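You operate a simulated robot arm through the tools that you are given. There is no shell and no other tool. Be economical: measure what you need, move in short steps, check, and stop when the job is done.

You are at the controls of a simulated robot arm. One attempt, no reset.

Task
Read each sensor in the sensor tester and rack it, red or green.
Fine: their plastic handles stay cool; over 5 C off the block heat goes in the red rack, else the green; leave the sensor tester on.

The check looks at the end state, three seconds after you hand in, the way a careful person would. Anything else that was tipped, shoved, dropped, spilled or broken makes it a failure.

Robot
A 7-joint arm with a two-finger parallel gripper, fixed in place. Base frame: the origin is at the foot of the arm, x ahead of it, y to its left, z up. Readings come in m, degrees, newtons and seconds.
With the tool pointing down near the work surface it reaches from about 0.24 to 0.62 m from the base axis. Its first joint turns from -66.0 to 66.0 degrees. Payload 2.6 kg.
Tool frame: the origin (TCP) lies between the finger pads and is the grasp point; the fingertips stand 0.03 m ahead of it; z points along the fingers, y is the line along which they close. Largest opening 0.094 m; finger width 0.028, thickness 0.01; the body of the gripper, 0.05 by 0.096 m, starts 0.055 m behind the TCP.
Orientation is told as [roll, pitch, yaw] about the base's x, y, z axes, in that order, counted from this pose: with the fingers straight down and closing along the base's y, the tool's x points along the base's -x, its y along +y and its z along -z.

Tools
- The arm moves only by the tool arm_command. Its argument "targets" is text: rows parted by semicolons, each of 7 numbers parted by spaces: the finger opening in m, from 0 to 0.094, then the shift along the tool's x, y, z in m, then the turn, a rotation vector about the tool's x, y, z in degrees. In form: grip tx ty tz rx ry rz; .... A call has 1 to 12 rows; each row shifts and turns the commanded pose from where the row before left it, along the tool's axes as they then stand. Rows are played at 5 a second. More than 0.05 m and 8.6 degrees between two rows, or a gripper value outside its range, and nothing of the call is played. A pose out of reach is approached as far as the arm can. The call stops where the force on the tool passes 70 N (or 10 N more than at its start, if that is more) or the arm is blocked; 0.2 s more then pass. Each finger travels about 0.072 m/s and halts on what it meets, pressing with about 34 N; the grip force reading is that of the motor and also rises with nothing between the fingers. The clock runs only during rows and for 0.2 s after the last one: add rows that do not move to give the fingers time. It gives the time, the measured TCP pose, the force on the tool (base axes), the opening and the grip force at its end, in the units of the frame above (readings bear some noise).
- Cameras (640 x 400 px; columns grow to the right, rows downward): "scene" is fixed at [0.0415, 0.4313, 0.5723]; the picture's right is [-0.77, -0.63, 0.00], its down [-0.35, 0.42, -0.84] and it looks along [0.53, -0.65, -0.55] (base axes); focal length 357 px, centre (320, 200). "wrist" rides on the gripper at [0.076, 0.014, -0.102] in the tool frame; the picture's right is [-0.18, 0.98, 0.00], its down [-0.75, -0.14, -0.64] and it looks along [-0.63, -0.12, 0.77] (tool axes); focal length 243 px, centre (320, 200). There is no depth. A picture from a camera that has moved, and an enlarged one, comes with that camera's place and axes in the base frame and with its lens. The place of the scene camera against the robot may be out by one fixed shift of up to 0.012 m in any direction.
- capture(camera): a new picture of that camera. It takes no simulated time.
- inspect(camera, box): a new picture of the part [left, top, right, bottom] of that camera's present view, enlarged. It takes no simulated time.
- close_job(): hands the job in; it is judged then, once.

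Go step by step. Nothing tells you positions but the pictures and the camera data: compare them with the known pose of the tool, close in by small moves and look again before you grip or let go. The budget is 120 turns and 84 pictures, counting those below and the enlarged ones. Unless the task says otherwise, let go and move clear before handing in, and close with one line.

The tools are called after "Request:" as a command line: name --argument value ..., lists and objects as JSON in quotes. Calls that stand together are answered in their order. arm_command: Moves the arm, as the interface text tells. Its arguments: {"type":"object","properties":{"targets":{"type":"string"}},"required":["targets"]} The other tools are called the same way: capture (camera) takes a picture; inspect (camera, box) takes an enlarged picture of a part of a camera's view; close_job () hands the job in.

At the start:

```text
t: 0.0
position: [0.4179, -0.1055, 0.3383]
orientation: [0.1, -0.1, 0.0]
ft_force: [0.1, 0.3, 0.1]
finger_gap: 0.094
finger_force: 0.1
```

scene: 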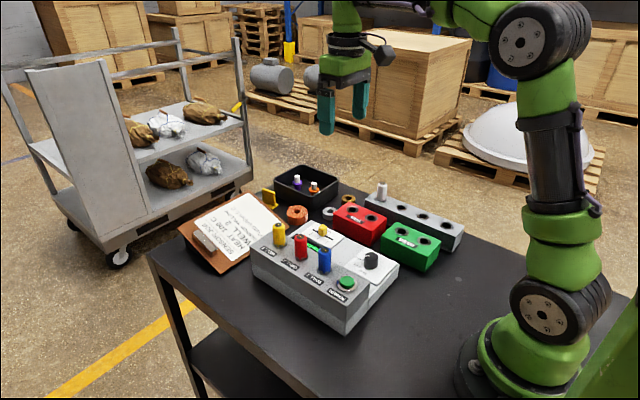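
wrist: 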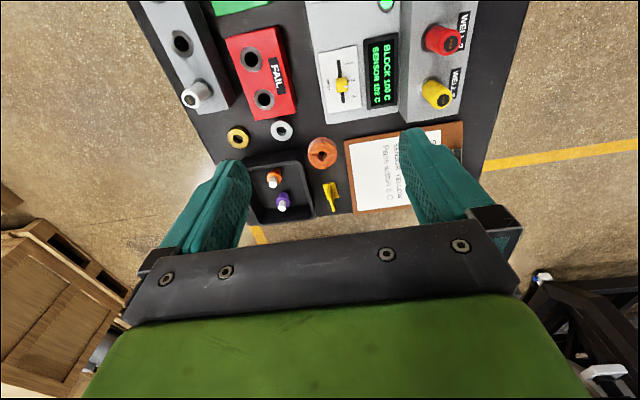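

I see a tester with three coloured sensors in wells, a display, a slider, a knob and a green button, plus a red rack, a green rack, a grey rack and a clipboard note. I'll look closer to read the labels and the note.

Request:
inspect --camera "scene" --box '[240, 200, 410, 340]'

Request:
inspect --camera "scene" --box '[170, 170, 300, 280]'

Request:
inspect --camera "wrist" --box '[300, 0, 500, 220]'

Request:
inspect --camera "scene" --box '[310, 170, 470, 280]'

```text
2.86 times, centred on (325, 270) of scene
camera zoom: at [0.0415, 0.4313, 0.5723], right [-0.77, -0.63, 0.0], down [-0.35, 0.42, -0.84], along [0.53, -0.65, -0.55], focal length 1021 px, centre (306, 0)
```

zoom: 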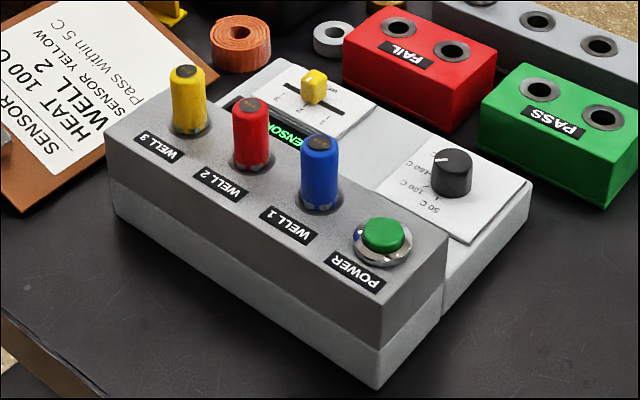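

```text
3.64 times, centred on (235, 225) of scene
camera zoom: at [0.0415, 0.4313, 0.5723], right [-0.77, -0.63, 0.0], down [-0.35, 0.42, -0.84], along [0.53, -0.65, -0.55], focal length 1300 px, centre (629, 109)
```

zoom: 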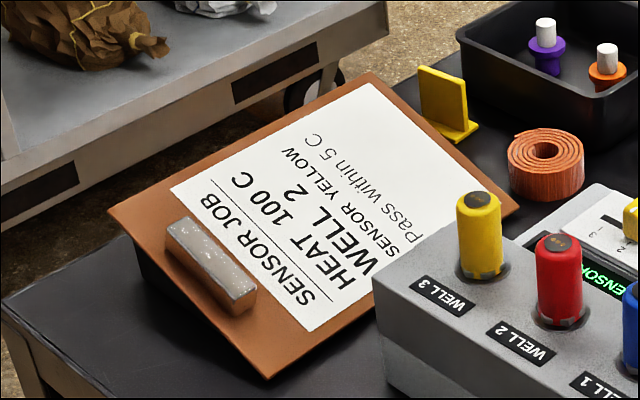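

```text
1.82 times, centred on (400, 110) of wrist
camera zoom: at [0.3414, -0.0905, 0.4411], right [0.18, 0.98, 0.0], down [0.75, -0.14, 0.64], along [0.63, -0.12, -0.77], focal length 441 px, centre (174, 364)
```

zoom: 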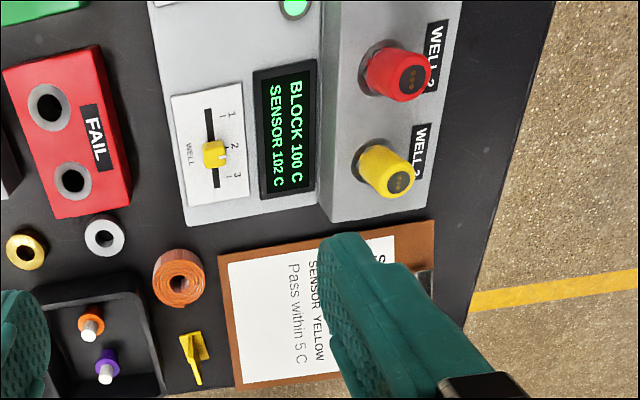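

```text
3.64 times, centred on (390, 225) of scene
camera zoom: at [0.0415, 0.4313, 0.5723], right [-0.77, -0.63, 0.0], down [-0.35, 0.42, -0.84], along [0.53, -0.65, -0.55], focal length 1300 px, centre (66, 109)
```

zoom: 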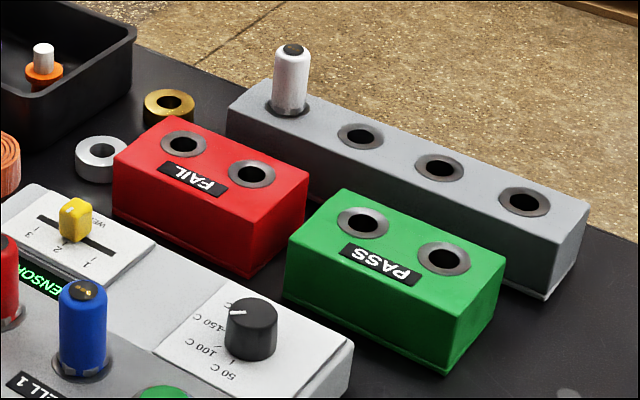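

The display is on slider position 2: block 100 C, sensor 102 C, and the red sensor is in well 2. The slider picks the well, so I'll bring the wrist camera back over the tester to see it all.

Request:
arm_command --targets "0.094 0.03 0.015 -0.005 0 0 0;0.094 0.03 0.015 -0.005 0 0 0;0.094 0.03 0.015 -0.005 0 0 0;0.094 0.03 0.015 -0.005 0 0 0;0.094 0 0 0 0 0 0"

Request:
capture --camera "wrist"

```text
t: 1.2
position: [0.2956, -0.0441, 0.3595]
orientation: [-0.1, 0.0, 0.0]
ft_force: [-0.1, 0.3, 0.3]
finger_gap: 0.0938
finger_force: 0.0
```

```text
77 pictures are left
camera wrist: at [0.2198, -0.0305, 0.4622], right [0.18, 0.98, 0.0], down [0.75, -0.14, 0.64], along [0.63, -0.12, -0.77], focal length 243 px, centre (320, 200)
```

wrist: 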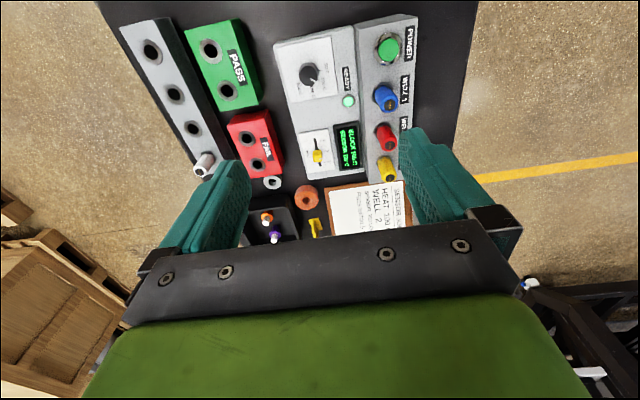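

Request:
inspect --camera "wrist" --box '[270, 20, 430, 190]'

Request:
inspect --camera "wrist" --box '[110, 10, 300, 190]'

```text
2.35 times, centred on (350, 105) of wrist
camera zoom: at [0.2198, -0.0305, 0.4622], right [0.18, 0.98, 0.0], down [0.75, -0.14, 0.64], along [0.63, -0.12, -0.77], focal length 571 px, centre (249, 424)
```

zoom: 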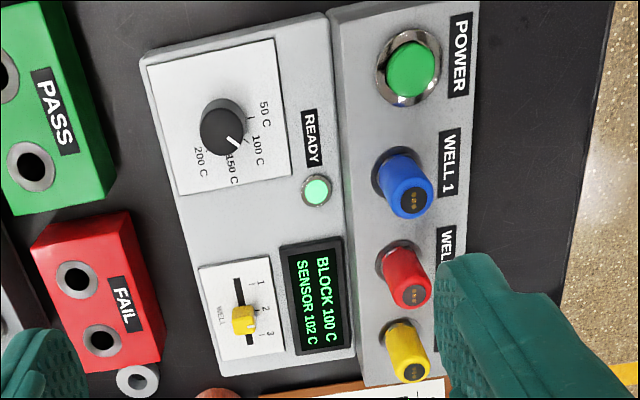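

```text
2.22 times, centred on (205, 100) of wrist
camera zoom: at [0.2198, -0.0305, 0.4622], right [0.18, 0.98, 0.0], down [0.75, -0.14, 0.64], along [0.63, -0.12, -0.77], focal length 539 px, centre (576, 422)
```

zoom: 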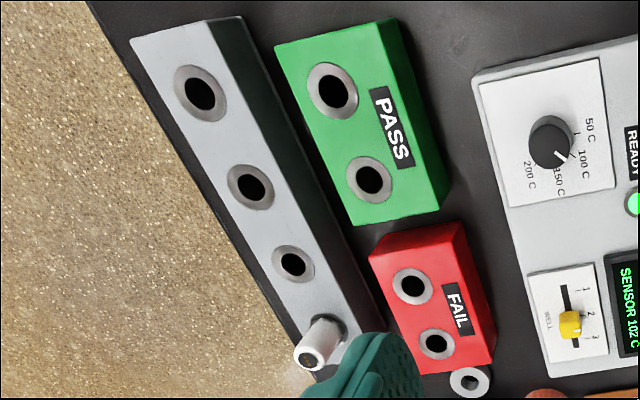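

The READY lamp is lit and the knob sits near 100 C, so red in well 2 reads 102 C, which is a pass. From two views I place the slider near (0.444, -0.079, 0.055), and I'll go above it with the fingers partly closed.

Request:
arm_command --targets "0.04 -0.02467 -0.00573 0.025 0 0 0;0.04 -0.02467 -0.00573 0.025 0 0 0;0.04 -0.02467 -0.00573 0.025 0 0 0;0.04 -0.02467 -0.00573 0.025 0 0 0;0.04 -0.02467 -0.00573 0.025 0 0 0;0.04 -0.02467 -0.00573 0.025 0 0 0;0.04 0 0 0.04 0 0 0;0.04 0 0 0.04 0 0 0;0.04 0 0 0 0 0 0"

Request:
capture --camera "wrist"

Request:
inspect --camera "scene" --box '[240, 140, 410, 280]'

```text
t: 3.2
position: [0.4442, -0.0771, 0.1307]
orientation: [-0.1, 0.0, 0.1]
ft_force: [0.2, -0.6, 0.2]
finger_gap: 0.04
finger_force: 0.1
```

```text
74 pictures are left
camera wrist: at [0.3697, -0.0633, 0.2335], right [0.18, 0.98, 0.0], down [0.75, -0.14, 0.64], along [0.63, -0.12, -0.77], focal length 243 px, centre (320, 200)
```

wrist: 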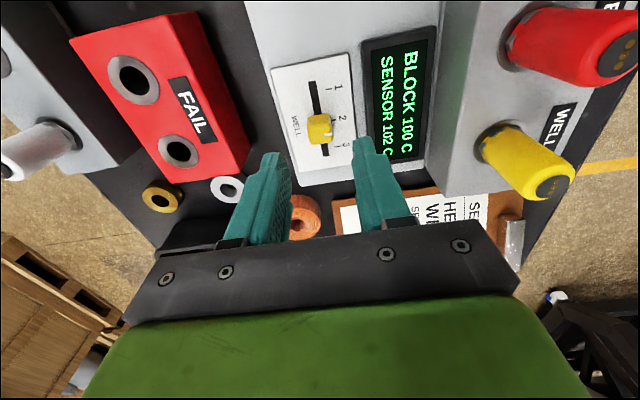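

```text
2.86 times, centred on (325, 210) of scene
camera zoom: at [0.0415, 0.4313, 0.5723], right [-0.77, -0.63, 0.0], down [-0.35, 0.42, -0.84], along [0.53, -0.65, -0.55], focal length 1021 px, centre (306, 171)
```

zoom: 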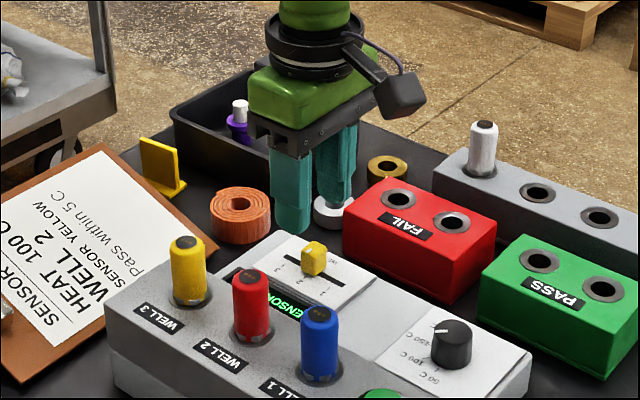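

The slider lies about 2 mm to the -y side of the gripper centre, at x≈0.446. I'll descend so the fingertips straddle it.

Request:
arm_command --targets "0.04 -0.001 -0.0018 0.02 0 0 0;0.04 0 0 0.02 0 0 0;0.04 0 0 0.01 0 0 0;0.04 0 0 0 0 0 0"

Request:
capture --camera "wrist"

Request:
inspect --camera "scene" --box '[270, 180, 370, 260]'

```text
t: 4.2
position: [0.4463, -0.0802, 0.0782]
orientation: [-0.1, 0.0, 0.1]
ft_force: [1.0, -0.4, 0.0]
finger_gap: 0.0398
finger_force: 0.0
```

```text
72 pictures are left
camera wrist: at [0.3706, -0.0657, 0.1827], right [0.18, 0.98, 0.0], down [0.75, -0.14, 0.64], along [0.63, -0.12, -0.77], focal length 243 px, centre (320, 200)
```

wrist: 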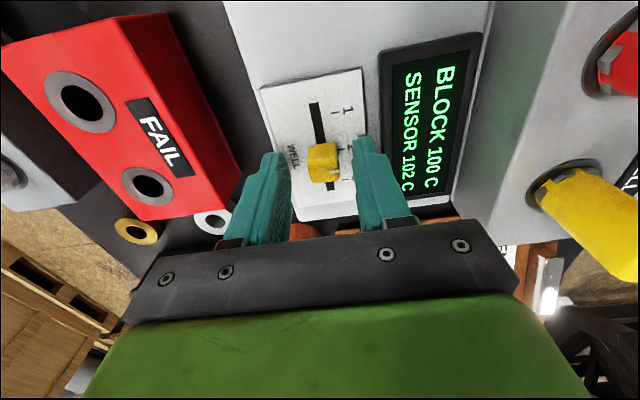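

```text
5.00 times, centred on (320, 220) of scene
camera zoom: at [0.0415, 0.4313, 0.5723], right [-0.77, -0.63, 0.0], down [-0.35, 0.42, -0.84], along [0.53, -0.65, -0.55], focal length 1787 px, centre (320, 100)
```

zoom: 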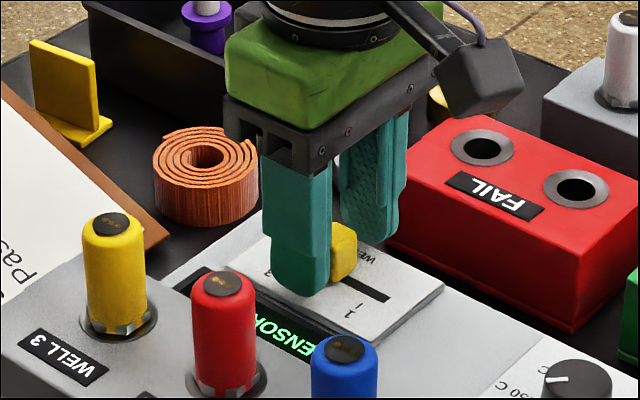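

The fingertips straddle the slider without touching the panel. I'll close gently on it.

Request:
arm_command --targets "0.02 0 0 0 0 0 0;0.008 0 0 0 0 0 0;0.008 0 0 0 0 0 0;0.008 0 0 0 0 0 0"

Request:
capture --camera "wrist"

```text
t: 5.2
position: [0.446, -0.0772, 0.0794]
orientation: [0.3, 0.0, 0.1]
ft_force: [-0.4, 17.8, -2.2]
finger_gap: 0.0176
finger_force: 44.9
```

```text
70 pictures are left
camera wrist: at [0.3707, -0.0639, 0.1829], right [0.18, 0.98, 0.0], down [0.75, -0.14, 0.64], along [0.63, -0.11, -0.77], focal length 243 px, centre (320, 200)
```

wrist: 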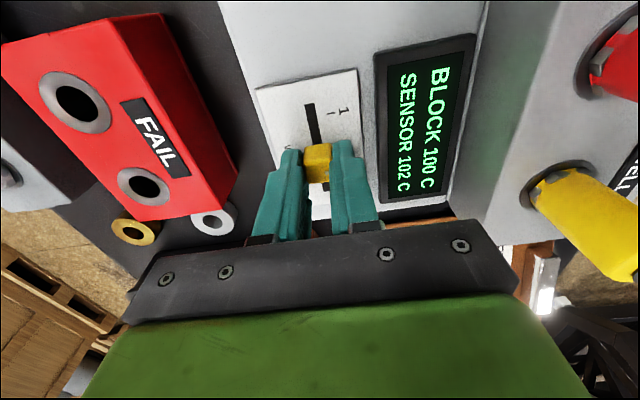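

I have the slider, with some side load, so I'll centre the gripper by 3 mm. Then I'll slide to position 3.

Request:
arm_command --targets "0.008 0 0.003 0 0 0 0;0.008 -0.006 0 0 0 0 0;0.008 -0.006 0 0 0 0 0;0.008 -0.006 0 0 0 0 0;0.008 -0.005 0 0 0 0 0;0.008 0 0 0 0 0 0"

Request:
capture --camera "wrist"

```text
t: 6.6
position: [0.4704, -0.0771, 0.0793]
orientation: [0.0, -0.2, 0.0]
ft_force: [-0.1, 12.2, 24.3]
finger_gap: 0.0174
finger_force: 44.9
```

```text
69 pictures are left
camera wrist: at [0.394, -0.0632, 0.1823], right [0.18, 0.98, 0.0], down [0.75, -0.14, 0.65], along [0.63, -0.12, -0.76], focal length 243 px, centre (320, 200)
```

wrist: 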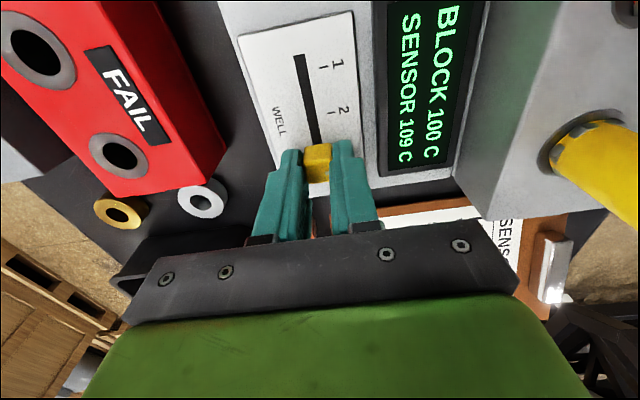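

Position 3 shows something near 109 C. I'll zoom in and then wait for it to settle.

Request:
arm_command --targets "0.008 0 0 0 0 0 0;0.008 0 0 0 0 0 0;0.008 0 0 0 0 0 0;0.008 0 0 0 0 0 0;0.008 0 0 0 0 0 0;0.008 0 0 0 0 0 0;0.008 0 0 0 0 0 0;0.008 0 0 0 0 0 0"

Request:
inspect --camera "wrist" --box '[260, 0, 480, 190]'

```text
t: 8.4
position: [0.4688, -0.0777, 0.0786]
orientation: [-0.1, -0.2, 0.0]
ft_force: [0.6, 9.9, 27.7]
finger_gap: 0.0175
finger_force: 46.0
```

```text
2.11 times, centred on (370, 95) of wrist
camera zoom: at [0.3937, -0.0632, 0.1823], right [0.18, 0.98, 0.0], down [0.75, -0.14, 0.64], along [0.63, -0.12, -0.76], focal length 511 px, centre (215, 421)
```

zoom: 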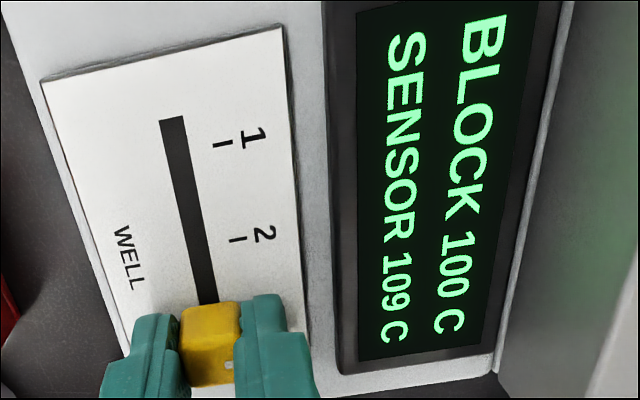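

The yellow sensor in well 3 reads 109 C, 9 off, so it goes in the red rack. Now I'll slide to position 1.

Request:
arm_command --targets "0.008 0 0.001 -0.001 0 0 0;0.008 0.008 0 0 0 0 0;0.008 0.008 0 0 0 0 0;0.008 0.008 0 0 0 0 0;0.008 0.008 0 0 0 0 0;0.008 0.008 0 0 0 0 0;0.008 0.007 0 0 0 0 0;0.008 0 0 0 0 0 0;0.008 0 0 0 0 0 0;0.008 0 0 0 0 0 0;0.008 0 0 0 0 0 0"

Request:
inspect --camera "wrist" --box '[220, 0, 520, 230]'

```text
t: 10.8
position: [0.4223, -0.0772, 0.0797]
orientation: [-0.1, 0.0, -0.1]
ft_force: [2.7, -7.2, -0.5]
finger_gap: 0.0177
finger_force: 45.3
```

```text
1.74 times, centred on (370, 115) of wrist
camera zoom: at [0.3465, -0.0631, 0.1823], right [0.18, 0.98, 0.0], down [0.75, -0.14, 0.64], along [0.63, -0.12, -0.77], focal length 422 px, centre (233, 348)
```

zoom: 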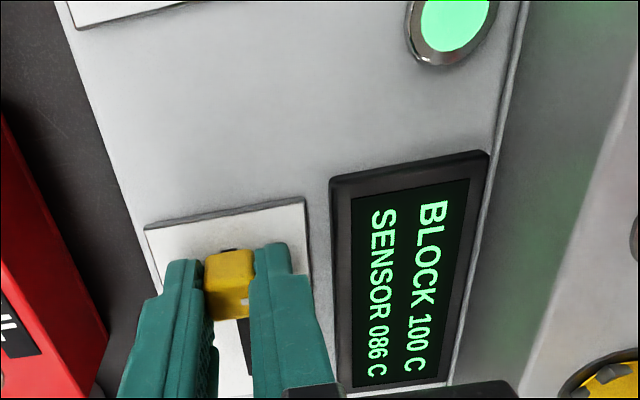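

Position 1 reads 86 C, so blue goes to the red rack. I'll open, confirm the value holds, and lift clear.

Request:
arm_command --targets "0.04 0 0 0 0 0 0;0.04 0 0 0 0 0 0;0.04 0 0 0 0 0 0;0.04 0 0 -0.03 0 0 0;0.04 0 0 -0.04 0 0 0;0.04 0 0 -0.04 0 0 0;0.04 0.03 0 -0.03 0 0 0;0.04 0.03 0 -0.03 0 0 0;0.04 0.03 0 0 0 0 0;0.04 0 0 0 0 0 0"

Request:
capture --camera "wrist"

Request:
inspect --camera "wrist" --box '[300, 20, 480, 220]'

Request:
inspect --camera "wrist" --box '[100, 0, 320, 200]'

```text
t: 13.0
position: [0.3317, -0.0765, 0.2502]
orientation: [0.1, 0.0, -0.1]
ft_force: [0.1, -0.3, -0.7]
finger_gap: 0.0402
finger_force: 0.1
```

```text
66 pictures are left
camera wrist: at [0.2561, -0.0631, 0.3536], right [0.18, 0.98, 0.0], down [0.75, -0.14, 0.64], along [0.63, -0.12, -0.77], focal length 243 px, centre (320, 200)
```

wrist: 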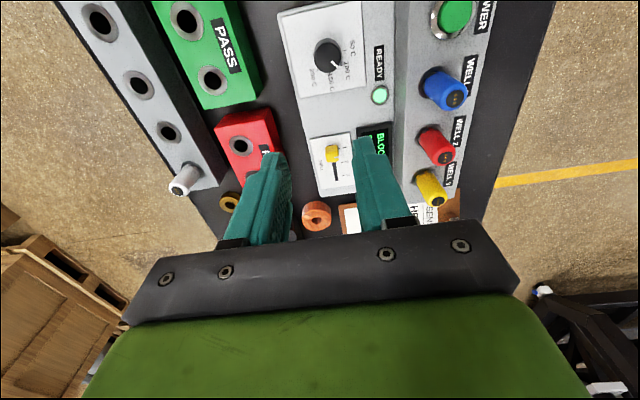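

```text
2.00 times, centred on (390, 120) of wrist
camera zoom: at [0.2561, -0.0631, 0.3536], right [0.18, 0.98, 0.0], down [0.75, -0.14, 0.64], along [0.63, -0.12, -0.77], focal length 485 px, centre (180, 360)
```

zoom: 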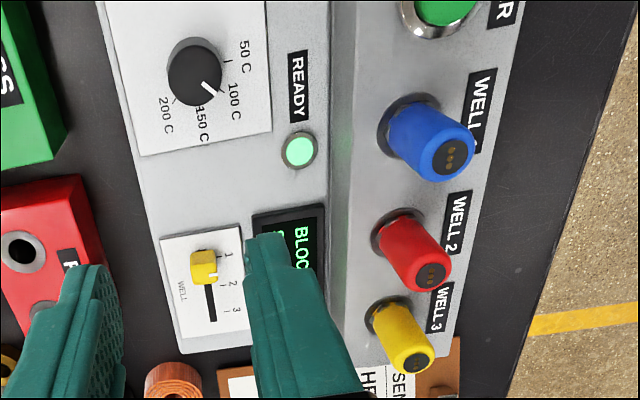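

```text
2.00 times, centred on (210, 100) of wrist
camera zoom: at [0.2561, -0.0631, 0.3536], right [0.18, 0.98, 0.0], down [0.75, -0.14, 0.64], along [0.63, -0.12, -0.77], focal length 485 px, centre (540, 400)
```

zoom: 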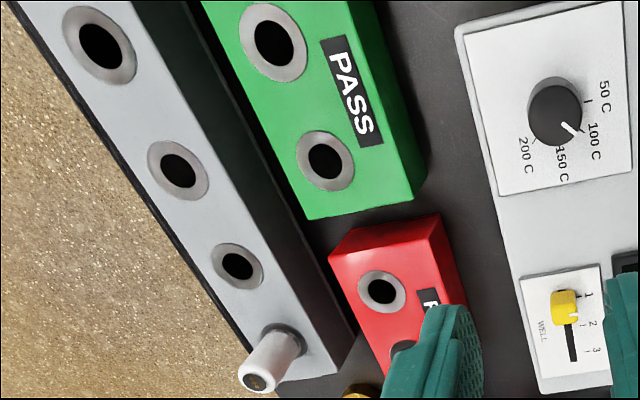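

Readings: blue 86 (red rack), red 102 (green rack), yellow 109 (red rack). I place the sensor tops at about (0.467, 0.041), (0.407, 0.042), (0.347, 0.042) with z≈0.127. The red rack holes are at (0.446, -0.199) and (0.390, -0.198), and a green hole is at (0.307, -0.199), with rack tops at z≈0.05. I'll go above yellow.

Request:
arm_command --targets "0.06 -0.02706 0.0235 0.004 0 0 0;0.06 -0.02706 0.0235 0.004 0 0 0;0.06 -0.02706 0.0235 0.004 0 0 0;0.06 -0.02706 0.0235 0.004 0 0 0;0.06 -0.02706 0.0235 0.004 0 0 0;0.06 0 0 0.03 0 0 0;0.06 0 0 0 0 0 0"

Request:
capture --camera "wrist"

Request:
inspect --camera "scene" --box '[220, 140, 380, 270]'

```text
t: 14.6
position: [0.4664, 0.0428, 0.1986]
orientation: [-0.1, 0.0, 0.0]
ft_force: [-0.1, -0.5, 0.4]
finger_gap: 0.0598
finger_force: 0.1
```

```text
63 pictures are left
camera wrist: at [0.3912, 0.0566, 0.302], right [0.18, 0.98, 0.0], down [0.75, -0.14, 0.64], along [0.63, -0.12, -0.77], focal length 243 px, centre (320, 200)
```

wrist: 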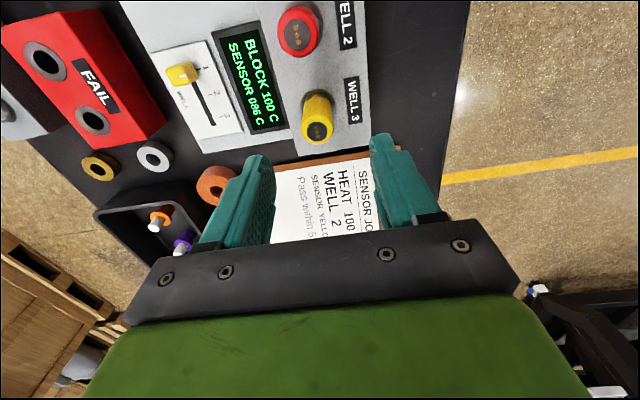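

```text
3.08 times, centred on (300, 205) of scene
camera zoom: at [0.0415, 0.4313, 0.5723], right [-0.77, -0.63, 0.0], down [-0.35, 0.42, -0.84], along [0.53, -0.65, -0.55], focal length 1100 px, centre (382, 185)
```

zoom: 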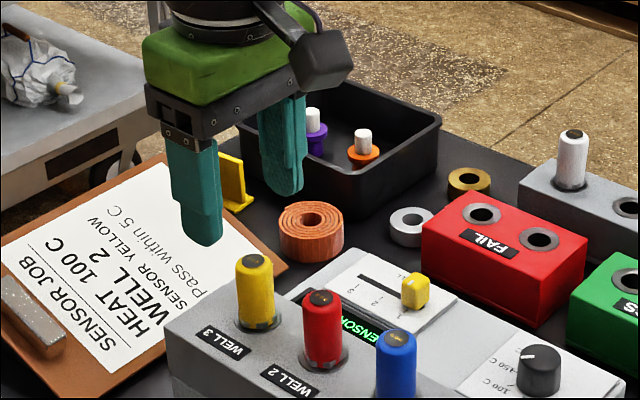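

Yellow's top comes out at (0.467, 0.040), so I'll shift about 3 mm in -y and go down partway.

Request:
arm_command --targets "0.06 -0.0005 -0.0028 0.02 0 0 0;0.06 0 0 0.02 0 0 0;0.06 0 0 0.01 0 0 0;0.06 0 0 0 0 0 0"

Request:
capture --camera "wrist"

Request:
inspect --camera "scene" --box '[220, 170, 340, 270]'

```text
t: 15.6
position: [0.4682, 0.037, 0.1494]
orientation: [0.0, 0.0, -0.1]
ft_force: [0.5, 0.0, 0.7]
finger_gap: 0.0599
finger_force: 0.0
```

```text
61 pictures are left
camera wrist: at [0.3925, 0.0508, 0.2533], right [0.18, 0.98, 0.0], down [0.75, -0.14, 0.64], along [0.63, -0.12, -0.77], focal length 243 px, centre (320, 200)
```

wrist: 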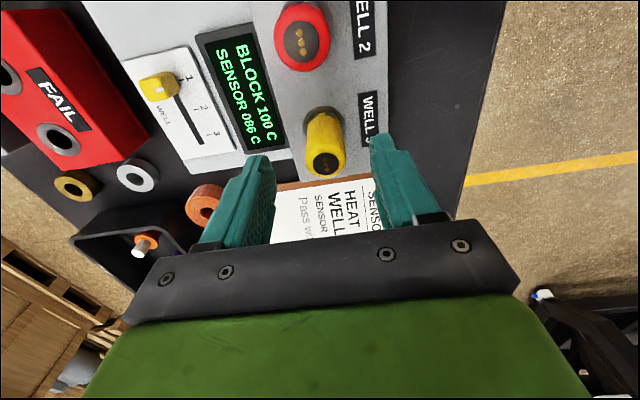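

```text
4.00 times, centred on (280, 220) of scene
camera zoom: at [0.0415, 0.4313, 0.5723], right [-0.77, -0.63, 0.0], down [-0.35, 0.42, -0.84], along [0.53, -0.65, -0.55], focal length 1429 px, centre (480, 120)
```

zoom: 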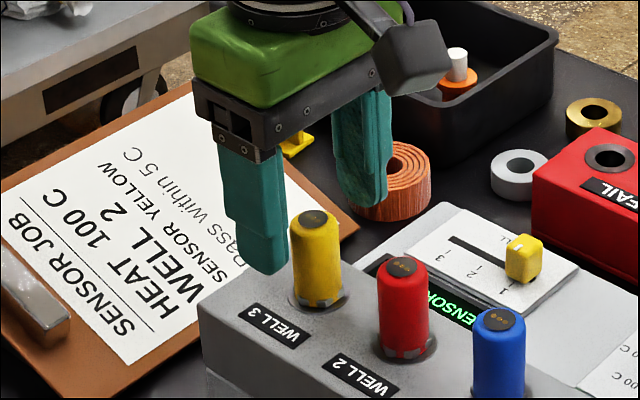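

The sensor top lies at (0.468, 0.040), with the tool at y≈0.037. I'll shift +3 mm and descend to the grasp height.

Request:
arm_command --targets "0.06 0 0.003 0.01 0 0 0;0.06 0 0 0.01 0 0 0;0.06 0 0 0.009 0 0 0;0.06 0 0 0 0 0 0"

Request:
capture --camera "wrist"

Request:
inspect --camera "scene" --box '[220, 170, 340, 270]'

```text
t: 16.6
position: [0.468, 0.042, 0.1207]
orientation: [0.0, 0.0, 0.0]
ft_force: [0.8, -0.3, -0.5]
finger_gap: 0.0598
finger_force: 0.1
```

```text
59 pictures are left
camera wrist: at [0.3923, 0.0553, 0.2235], right [0.18, 0.98, 0.0], down [0.75, -0.14, 0.64], along [0.63, -0.12, -0.77], focal length 243 px, centre (320, 200)
```

wrist: 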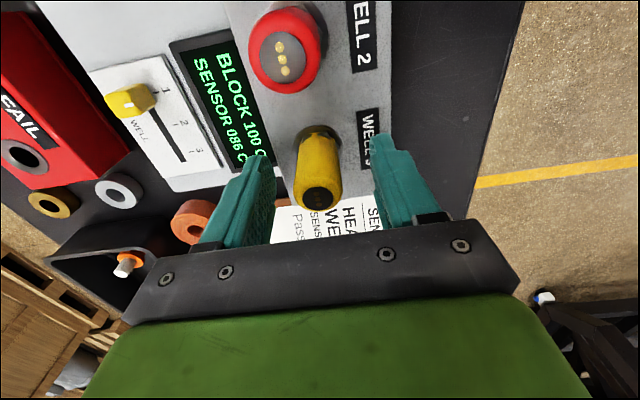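

```text
4.00 times, centred on (280, 220) of scene
camera zoom: at [0.0415, 0.4313, 0.5723], right [-0.77, -0.63, 0.0], down [-0.35, 0.42, -0.84], along [0.53, -0.65, -0.55], focal length 1429 px, centre (480, 120)
```

zoom: 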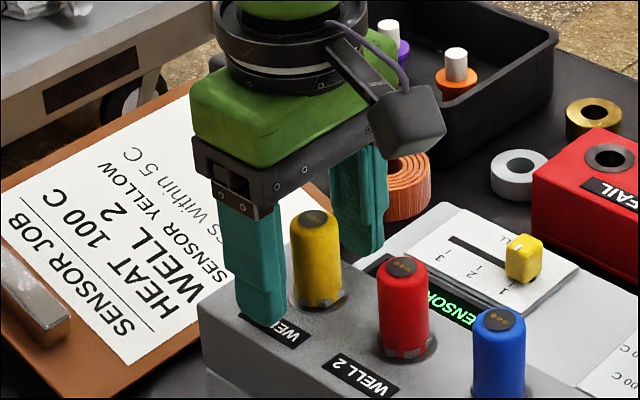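

It is well centred. I'll close on the yellow handle.

Request:
arm_command --targets "0.045 -0.001 0 0 0 0 0;0.03 0 0 0 0 0 0;0.012 0 0 0 0 0 0;0.012 0 0 0 0 0 0;0.012 0 0 0 0 0 0;0.012 0 0 0 0 0 0"

```text
t: 18.0
position: [0.4674, 0.042, 0.1197]
orientation: [-0.1, -0.1, -0.1]
ft_force: [0.8, 0.3, 0.2]
finger_gap: 0.024
finger_force: 33.9
```

Gripped with a 24 mm gap and no side load. I'll lift straight up and look at the probe.

Request:
arm_command --targets "0.012 0 0 -0.015 0 0 0;0.012 0 0 -0.02 0 0 0;0.012 0 0 -0.025 0 0 0;0.012 0 0 -0.03 0 0 0;0.012 0 0 -0.03 0 0 0;0.012 0 0 0 0 0 0"

Request:
capture --camera "scene"

Request:
inspect --camera "scene" --box '[220, 100, 340, 200]'

```text
t: 19.4
position: [0.4672, 0.0407, 0.2402]
orientation: [0.0, 0.0, 0.0]
ft_force: [-0.4, -0.5, -0.2]
finger_gap: 0.0239
finger_force: 33.9
```

```text
57 pictures are left
```

scene: 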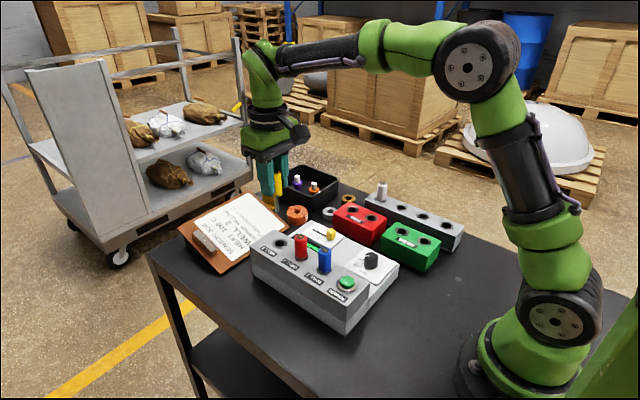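

```text
4.00 times, centred on (280, 150) of scene
camera zoom: at [0.0415, 0.4313, 0.5723], right [-0.77, -0.63, 0.0], down [-0.35, 0.42, -0.84], along [0.53, -0.65, -0.55], focal length 1429 px, centre (480, 400)
```

zoom: 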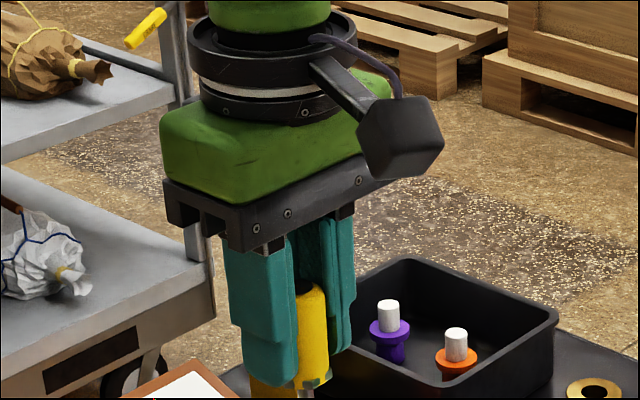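

Request:
inspect --camera "scene" --box '[230, 140, 350, 240]'

Request:
capture --camera "wrist"

```text
4.00 times, centred on (290, 190) of scene
camera zoom: at [0.0415, 0.4313, 0.5723], right [-0.77, -0.63, 0.0], down [-0.35, 0.42, -0.84], along [0.53, -0.65, -0.55], focal length 1429 px, centre (440, 240)
```

zoom: 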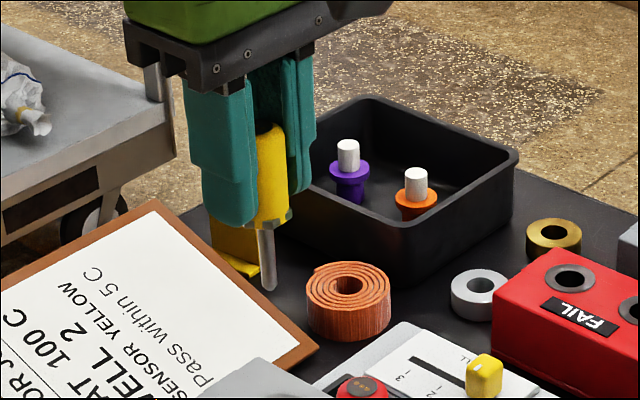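

```text
54 pictures are left
camera wrist: at [0.3925, 0.0538, 0.3431], right [0.18, 0.98, 0.0], down [0.75, -0.14, 0.64], along [0.63, -0.12, -0.77], focal length 243 px, centre (320, 200)
```

wrist: 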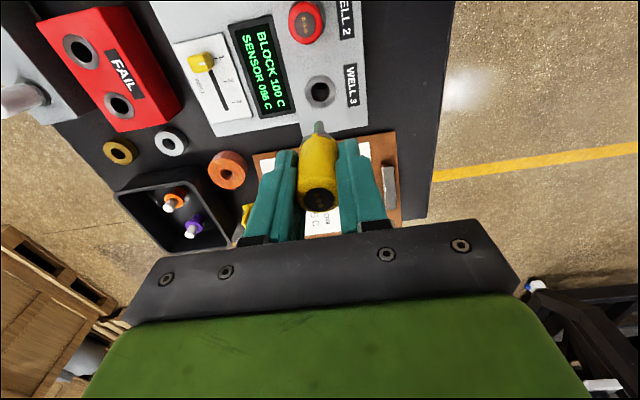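

Yellow is out, with a probe about 30 mm long. I'll carry it at height over the far red-rack hole near (0.446, -0.199).

Request:
arm_command --targets "0.012 0.0035 -0.04 0 0 0 0;0.012 0.0035 -0.04 0 0 0 0;0.012 0.0035 -0.04 0 0 0 0;0.012 0.0035 -0.04 0 0 0 0;0.012 0.0035 -0.04 0 0 0 0;0.012 0.0035 -0.04 0 0 0 0;0.012 0 0 0.035 0 0 0;0.012 0 0 0.035 0 0 0;0.012 0 0 0 0 0 0;0.012 0 0 0 0 0 0"

Request:
capture --camera "wrist"

Request:
inspect --camera "scene" --box '[300, 140, 440, 260]'

```text
t: 21.6
position: [0.4501, -0.1979, 0.1705]
orientation: [-0.1, -0.1, 0.1]
ft_force: [-0.4, 0.3, 0.0]
finger_gap: 0.0237
finger_force: 34.4
```

```text
53 pictures are left
camera wrist: at [0.3743, -0.1838, 0.2731], right [0.18, 0.98, 0.0], down [0.75, -0.14, 0.64], along [0.63, -0.12, -0.77], focal length 243 px, centre (320, 200)
```

wrist: 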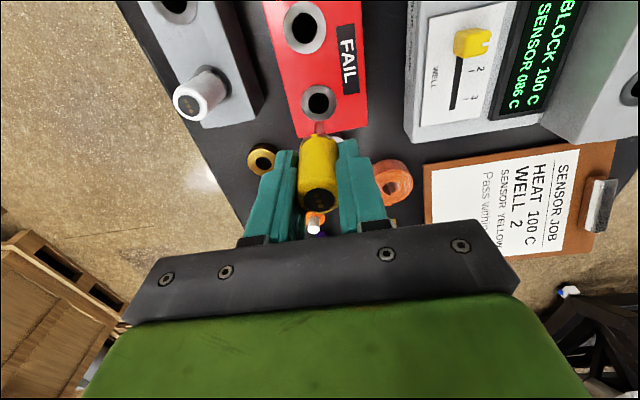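

```text
3.33 times, centred on (370, 200) of scene
camera zoom: at [0.0415, 0.4313, 0.5723], right [-0.77, -0.63, 0.0], down [-0.35, 0.42, -0.84], along [0.53, -0.65, -0.55], focal length 1191 px, centre (153, 200)
```

zoom: 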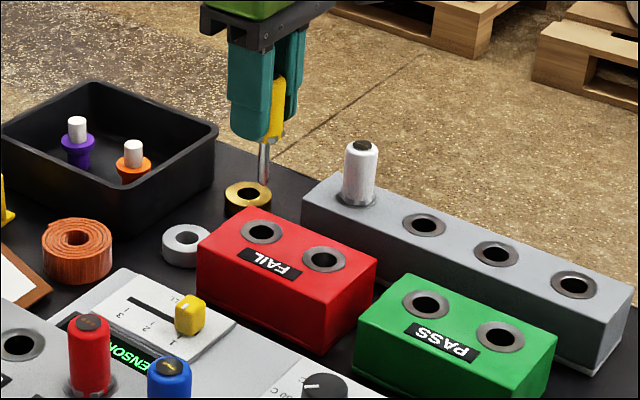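

The hole appears at (0.4455, -0.198), so I'll correct x by about -4.5 mm. I'll lower until the tip is just above the rack and look again.

Request:
arm_command --targets "0.012 0.0045 0 0.01 0 0 0;0.012 0 0 0.015 0 0 0;0.012 0 0 0.01 0 0 0;0.012 0 0 0 0 0 0;0.012 0 0 0 0 0 0"

Request:
inspect --camera "wrist" --box '[240, 40, 400, 220]'

Request:
inspect --camera "scene" --box '[310, 150, 410, 240]'

```text
t: 22.8
position: [0.446, -0.1997, 0.1356]
orientation: [0.0, 0.0, 0.0]
ft_force: [0.0, -1.7, 0.4]
finger_gap: 0.0238
finger_force: 34.2
```

```text
2.22 times, centred on (320, 130) of wrist
camera zoom: at [0.3694, -0.1851, 0.2387], right [0.18, 0.98, 0.0], down [0.75, -0.14, 0.64], along [0.63, -0.12, -0.77], focal length 539 px, centre (320, 356)
```

zoom: 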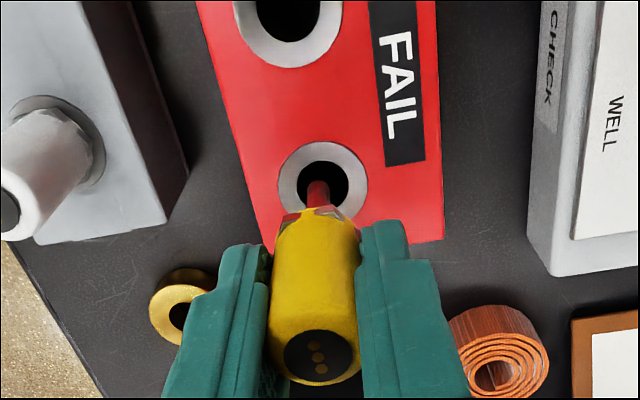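

```text
4.44 times, centred on (360, 195) of scene
camera zoom: at [0.0415, 0.4313, 0.5723], right [-0.77, -0.63, 0.0], down [-0.35, 0.42, -0.84], along [0.53, -0.65, -0.55], focal length 1588 px, centre (142, 222)
```

zoom: 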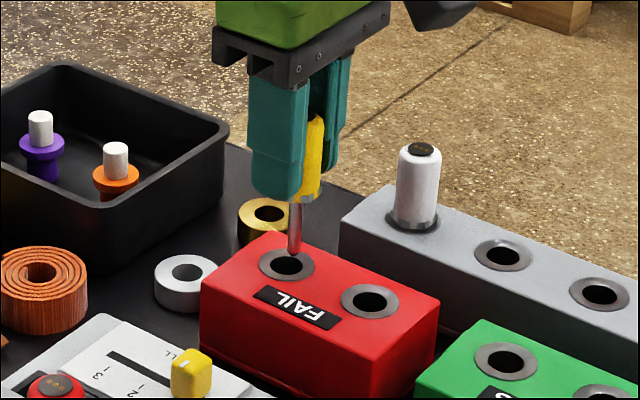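

The probe tip is within about 2 mm of the hole axis, and the hole is about 19 mm across against an 8 mm probe. I'll lower it in.

Request:
arm_command --targets "0.012 0 0.0005 0.01 0 0 0;0.012 0 0 0.01 0 0 0;0.012 0 0 0.01 0 0 0;0.012 0 0 0.006 0 0 0;0.012 0 0 0 0 0 0"

Request:
inspect --camera "wrist" --box '[240, 40, 400, 220]'

Request:
inspect --camera "scene" --box '[310, 150, 410, 240]'

```text
t: 24.0
position: [0.4442, -0.1972, 0.0996]
orientation: [0.0, 0.0, 0.0]
ft_force: [-0.4, 0.6, -0.2]
finger_gap: 0.0241
finger_force: 33.6
```

```text
2.22 times, centred on (320, 130) of wrist
camera zoom: at [0.3681, -0.1838, 0.203], right [0.18, 0.98, 0.0], down [0.75, -0.14, 0.64], along [0.63, -0.12, -0.77], focal length 539 px, centre (320, 356)
```

zoom: 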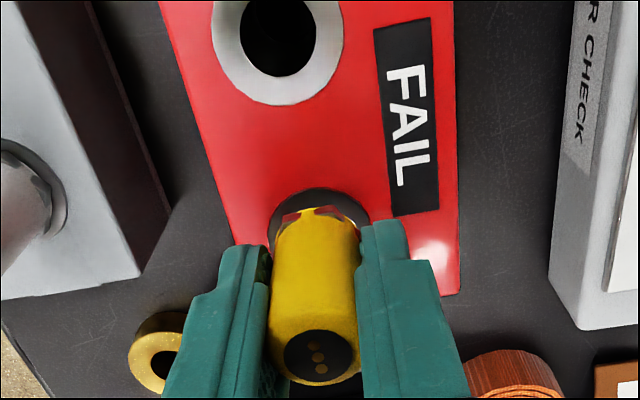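

```text
4.44 times, centred on (360, 195) of scene
camera zoom: at [0.0415, 0.4313, 0.5723], right [-0.77, -0.63, 0.0], down [-0.35, 0.42, -0.84], along [0.53, -0.65, -0.55], focal length 1588 px, centre (142, 222)
```

zoom: 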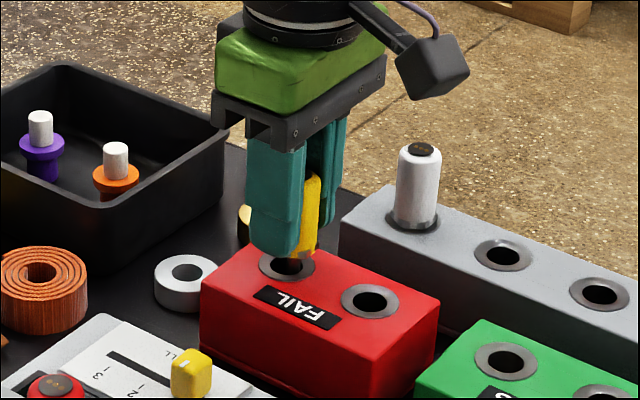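

The probe is in the hole with no contact force. I'll continue down in small steps until it seats.

Request:
arm_command --targets "0.012 0 0 0.004 0 0 0;0.012 0 0 0.003 0 0 0;0.012 0 0 0.002 0 0 0;0.012 0 0 0 0 0 0"

Request:
inspect --camera "scene" --box '[310, 150, 410, 240]'

```text
t: 25.0
position: [0.4451, -0.197, 0.0908]
orientation: [0.0, 0.0, -0.1]
ft_force: [0.5, -0.5, 0.1]
finger_gap: 0.0238
finger_force: 33.9
```

```text
4.44 times, centred on (360, 195) of scene
camera zoom: at [0.0415, 0.4313, 0.5723], right [-0.77, -0.63, 0.0], down [-0.35, 0.42, -0.84], along [0.53, -0.65, -0.55], focal length 1588 px, centre (142, 222)
```

zoom: 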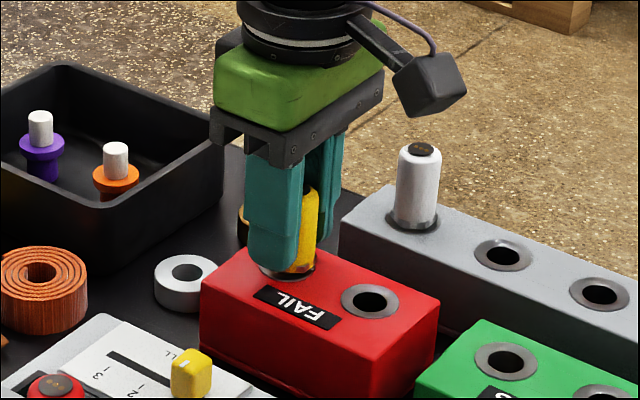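

Request:
arm_command --targets "0.012 0 0 0.002 0 0 0;0.012 0 0 0.002 0 0 0;0.012 0 0 0 0 0 0"

Request:
inspect --camera "wrist" --box '[240, 40, 400, 220]'

```text
t: 25.8
position: [0.4433, -0.1983, 0.0863]
orientation: [-0.1, 0.1, 0.0]
ft_force: [-0.1, 0.5, -0.1]
finger_gap: 0.0242
finger_force: 34.2
```

```text
2.22 times, centred on (320, 130) of wrist
camera zoom: at [0.3684, -0.1841, 0.1892], right [0.18, 0.98, 0.0], down [0.75, -0.14, 0.64], along [0.63, -0.12, -0.77], focal length 539 px, centre (320, 356)
```

zoom: 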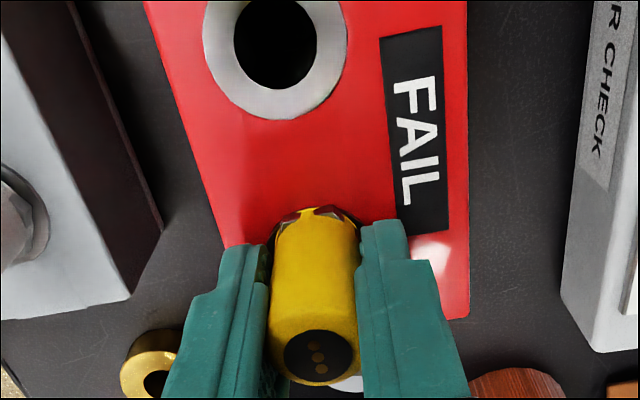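

There is still no contact, so I'll keep going by 1 mm steps.

Request:
arm_command --targets "0.012 0 0 0.001 0 0 0;0.012 0 0 0.001 0 0 0;0.012 0 0 0.001 0 0 0;0.012 0 0 0 0 0 0"

Request:
inspect --camera "scene" --box '[330, 180, 390, 230]'

```text
t: 26.8
position: [0.4452, -0.1976, 0.0846]
orientation: [-0.1, -0.4, 0.1]
ft_force: [-3.5, 3.8, 24.6]
finger_gap: 0.0239
finger_force: 34.1
```

```text
8.00 times, centred on (360, 205) of scene
camera zoom: at [0.0413, 0.4313, 0.5723], right [-0.77, -0.63, 0.0], down [-0.35, 0.42, -0.84], along [0.53, -0.65, -0.55], focal length 2859 px, centre (0, 160)
```

zoom: 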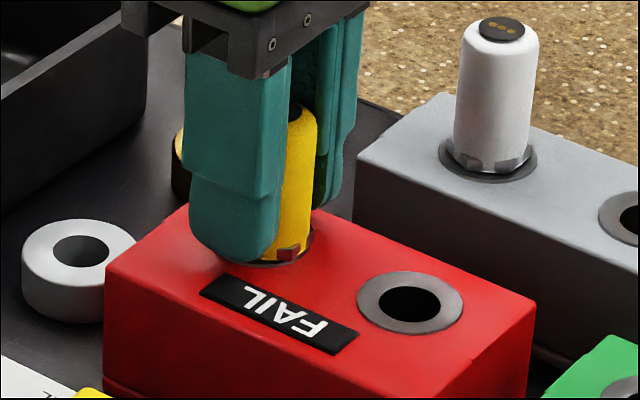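

It is seated, with contact at TCP z≈0.0845. I'll relieve the pressure, open and lift clear.

Request:
arm_command --targets "0.012 0 0 -0.0015 0 0 0;0.035 0 0 0 0 0 0;0.055 0 0 0 0 0 0;0.055 0 0 0 0 0 0;0.055 0 0 -0.03 0 0 0;0.055 0 0 -0.04 0 0 0;0.055 0 0 -0.04 0 0 0;0.055 0 0 -0.02 0 0 0;0.055 0 0 0 0 0 0"

Request:
capture --camera "wrist"

Request:
inspect --camera "scene" --box '[310, 150, 410, 240]'

```text
t: 28.8
position: [0.4418, -0.2005, 0.2148]
orientation: [0.0, -0.1, 0.0]
ft_force: [-0.4, 0.3, 0.5]
finger_gap: 0.0551
finger_force: 0.0
```

```text
44 pictures are left
camera wrist: at [0.3663, -0.1865, 0.3172], right [0.18, 0.98, 0.0], down [0.75, -0.14, 0.64], along [0.63, -0.12, -0.77], focal length 243 px, centre (320, 200)
```

wrist: 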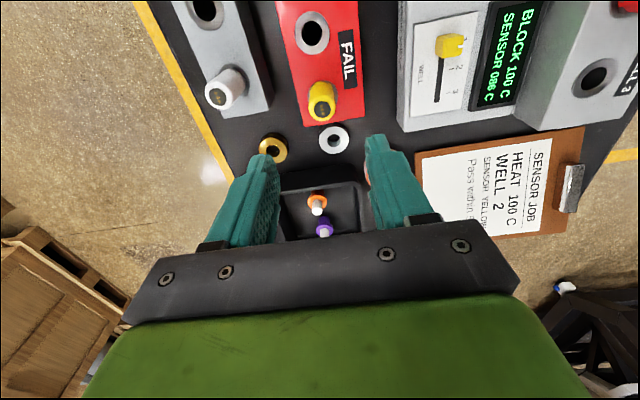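

```text
4.44 times, centred on (360, 195) of scene
camera zoom: at [0.0415, 0.4313, 0.5723], right [-0.77, -0.63, 0.0], down [-0.35, 0.42, -0.84], along [0.53, -0.65, -0.55], focal length 1588 px, centre (142, 222)
```

zoom: 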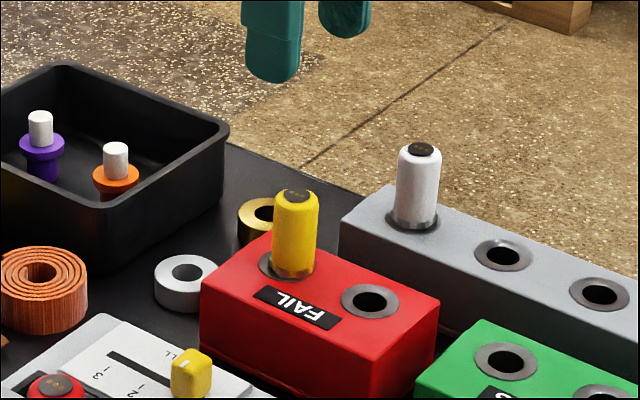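

Yellow is racked upright. Next is red in well 2, near (0.4075, 0.041).

Request:
arm_command --targets "0.06 0.0059 0.04 0 0 0 0;0.06 0.0059 0.04 0 0 0 0;0.06 0.0059 0.04 0 0 0 0;0.06 0.0059 0.04 0 0 0 0;0.06 0.0059 0.04 0 0 0 0;0.06 0.0059 0.04 0 0 0 0;0.06 0 0 0.03 0 0 0;0.06 0 0 0.03 0 0 0;0.06 0 0 0 0 0 0;0.06 0 0 0 0 0 0"

Request:
capture --camera "wrist"

```text
t: 31.0
position: [0.4098, 0.0437, 0.1532]
orientation: [0.0, 0.0, -0.1]
ft_force: [-0.2, -0.5, 1.3]
finger_gap: 0.0601
finger_force: 0.0
```

```text
42 pictures are left
camera wrist: at [0.3334, 0.057, 0.2554], right [0.18, 0.98, 0.0], down [0.75, -0.14, 0.64], along [0.63, -0.12, -0.77], focal length 243 px, centre (320, 200)
```

wrist: 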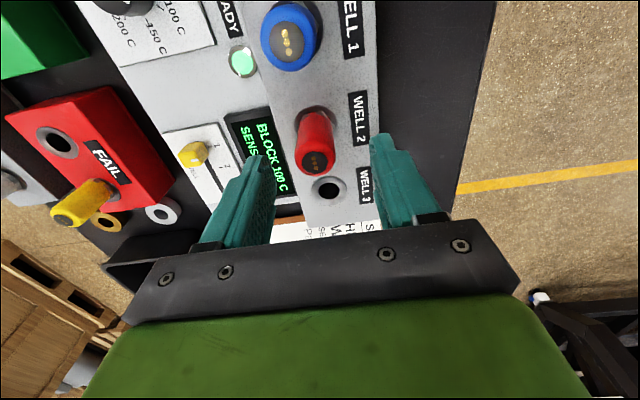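

Red's top is at (0.408, 0.041). I'll shift slightly, descend to the grasp height and check.

Request:
arm_command --targets "0.06 0.0012 -0.0022 0.01 0 0 0;0.06 0 0 0.013 0 0 0;0.06 0 0 0.01 0 0 0;0.06 0 0 0 0 0 0"

Request:
capture --camera "wrist"

```text
t: 32.0
position: [0.4093, 0.0419, 0.1222]
orientation: [0.0, -0.1, 0.1]
ft_force: [0.8, 0.2, 0.8]
finger_gap: 0.0601
finger_force: 0.0
```

```text
41 pictures are left
camera wrist: at [0.3318, 0.0556, 0.2237], right [0.18, 0.98, 0.0], down [0.75, -0.14, 0.64], along [0.63, -0.12, -0.77], focal length 243 px, centre (320, 200)
```

wrist: 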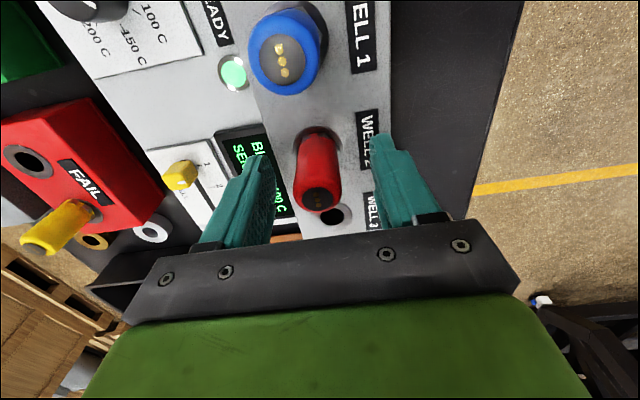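

It is aligned just as yellow was. I'll close on red.

Request:
arm_command --targets "0.045 0 0 0.001 0 0 0;0.03 0 0 0 0 0 0;0.012 0 0 0 0 0 0;0.012 0 0 0 0 0 0;0.012 0 0 0 0 0 0;0.012 0 0 0 0 0 0"

```text
t: 33.4
position: [0.4078, 0.0406, 0.1196]
orientation: [0.0, 0.0, 0.1]
ft_force: [-0.3, -0.2, 0.8]
finger_gap: 0.0235
finger_force: 34.1
```

Red is gripped cleanly. I'll lift straight up, then carry it over the green hole near (0.307, -0.199).

Request:
arm_command --targets "0.012 0 0 -0.015 0 0 0;0.012 0 0 -0.02 0 0 0;0.012 0 0 -0.025 0 0 0;0.012 0 0 -0.03 0 0 0;0.012 0 0 -0.03 0 0 0;0.012 0 0 0 0 0 0"

Request:
arm_command --targets "0.012 0.0144 -0.0342 0 0 0 0;0.012 0.0144 -0.0342 0 0 0 0;0.012 0.0144 -0.0342 0 0 0 0;0.012 0.0144 -0.0342 0 0 0 0;0.012 0.0144 -0.0342 0 0 0 0;0.012 0.0144 -0.0342 0 0 0 0;0.012 0.0144 -0.0342 0 0 0 0;0.012 0 0 0.035 0 0 0;0.012 0 0 0.035 0 0 0;0.012 0 0 0 0 0 0;0.012 0 0 0 0 0 0"

Request:
capture --camera "wrist"

Request:
capture --camera "scene"

```text
t: 34.8
position: [0.4068, 0.0407, 0.2408]
orientation: [0.0, 0.0, 0.0]
ft_force: [0.2, -0.3, -0.1]
finger_gap: 0.0238
finger_force: 33.9
```

```text
t: 37.2
position: [0.3075, -0.2009, 0.1676]
orientation: [0.1, 0.1, 0.1]
ft_force: [-0.6, -0.6, -1.2]
finger_gap: 0.0235
finger_force: 34.5
```

```text
40 pictures are left
camera wrist: at [0.231, -0.1867, 0.2713], right [0.18, 0.98, 0.0], down [0.75, -0.14, 0.64], along [0.63, -0.12, -0.77], focal length 243 px, centre (320, 200)
```

wrist: 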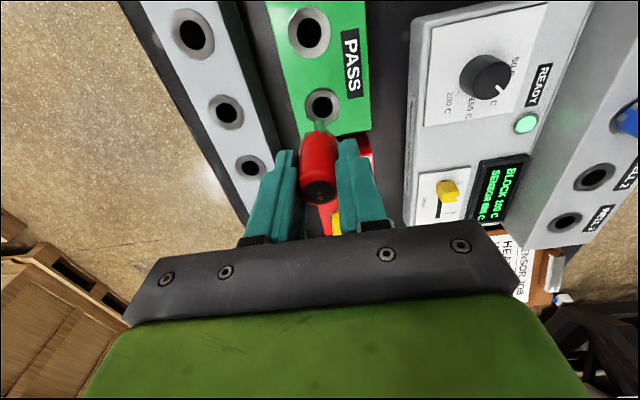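

```text
39 pictures are left
```

scene: 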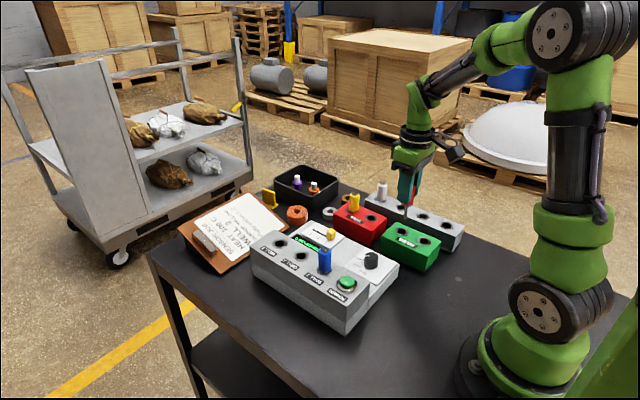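

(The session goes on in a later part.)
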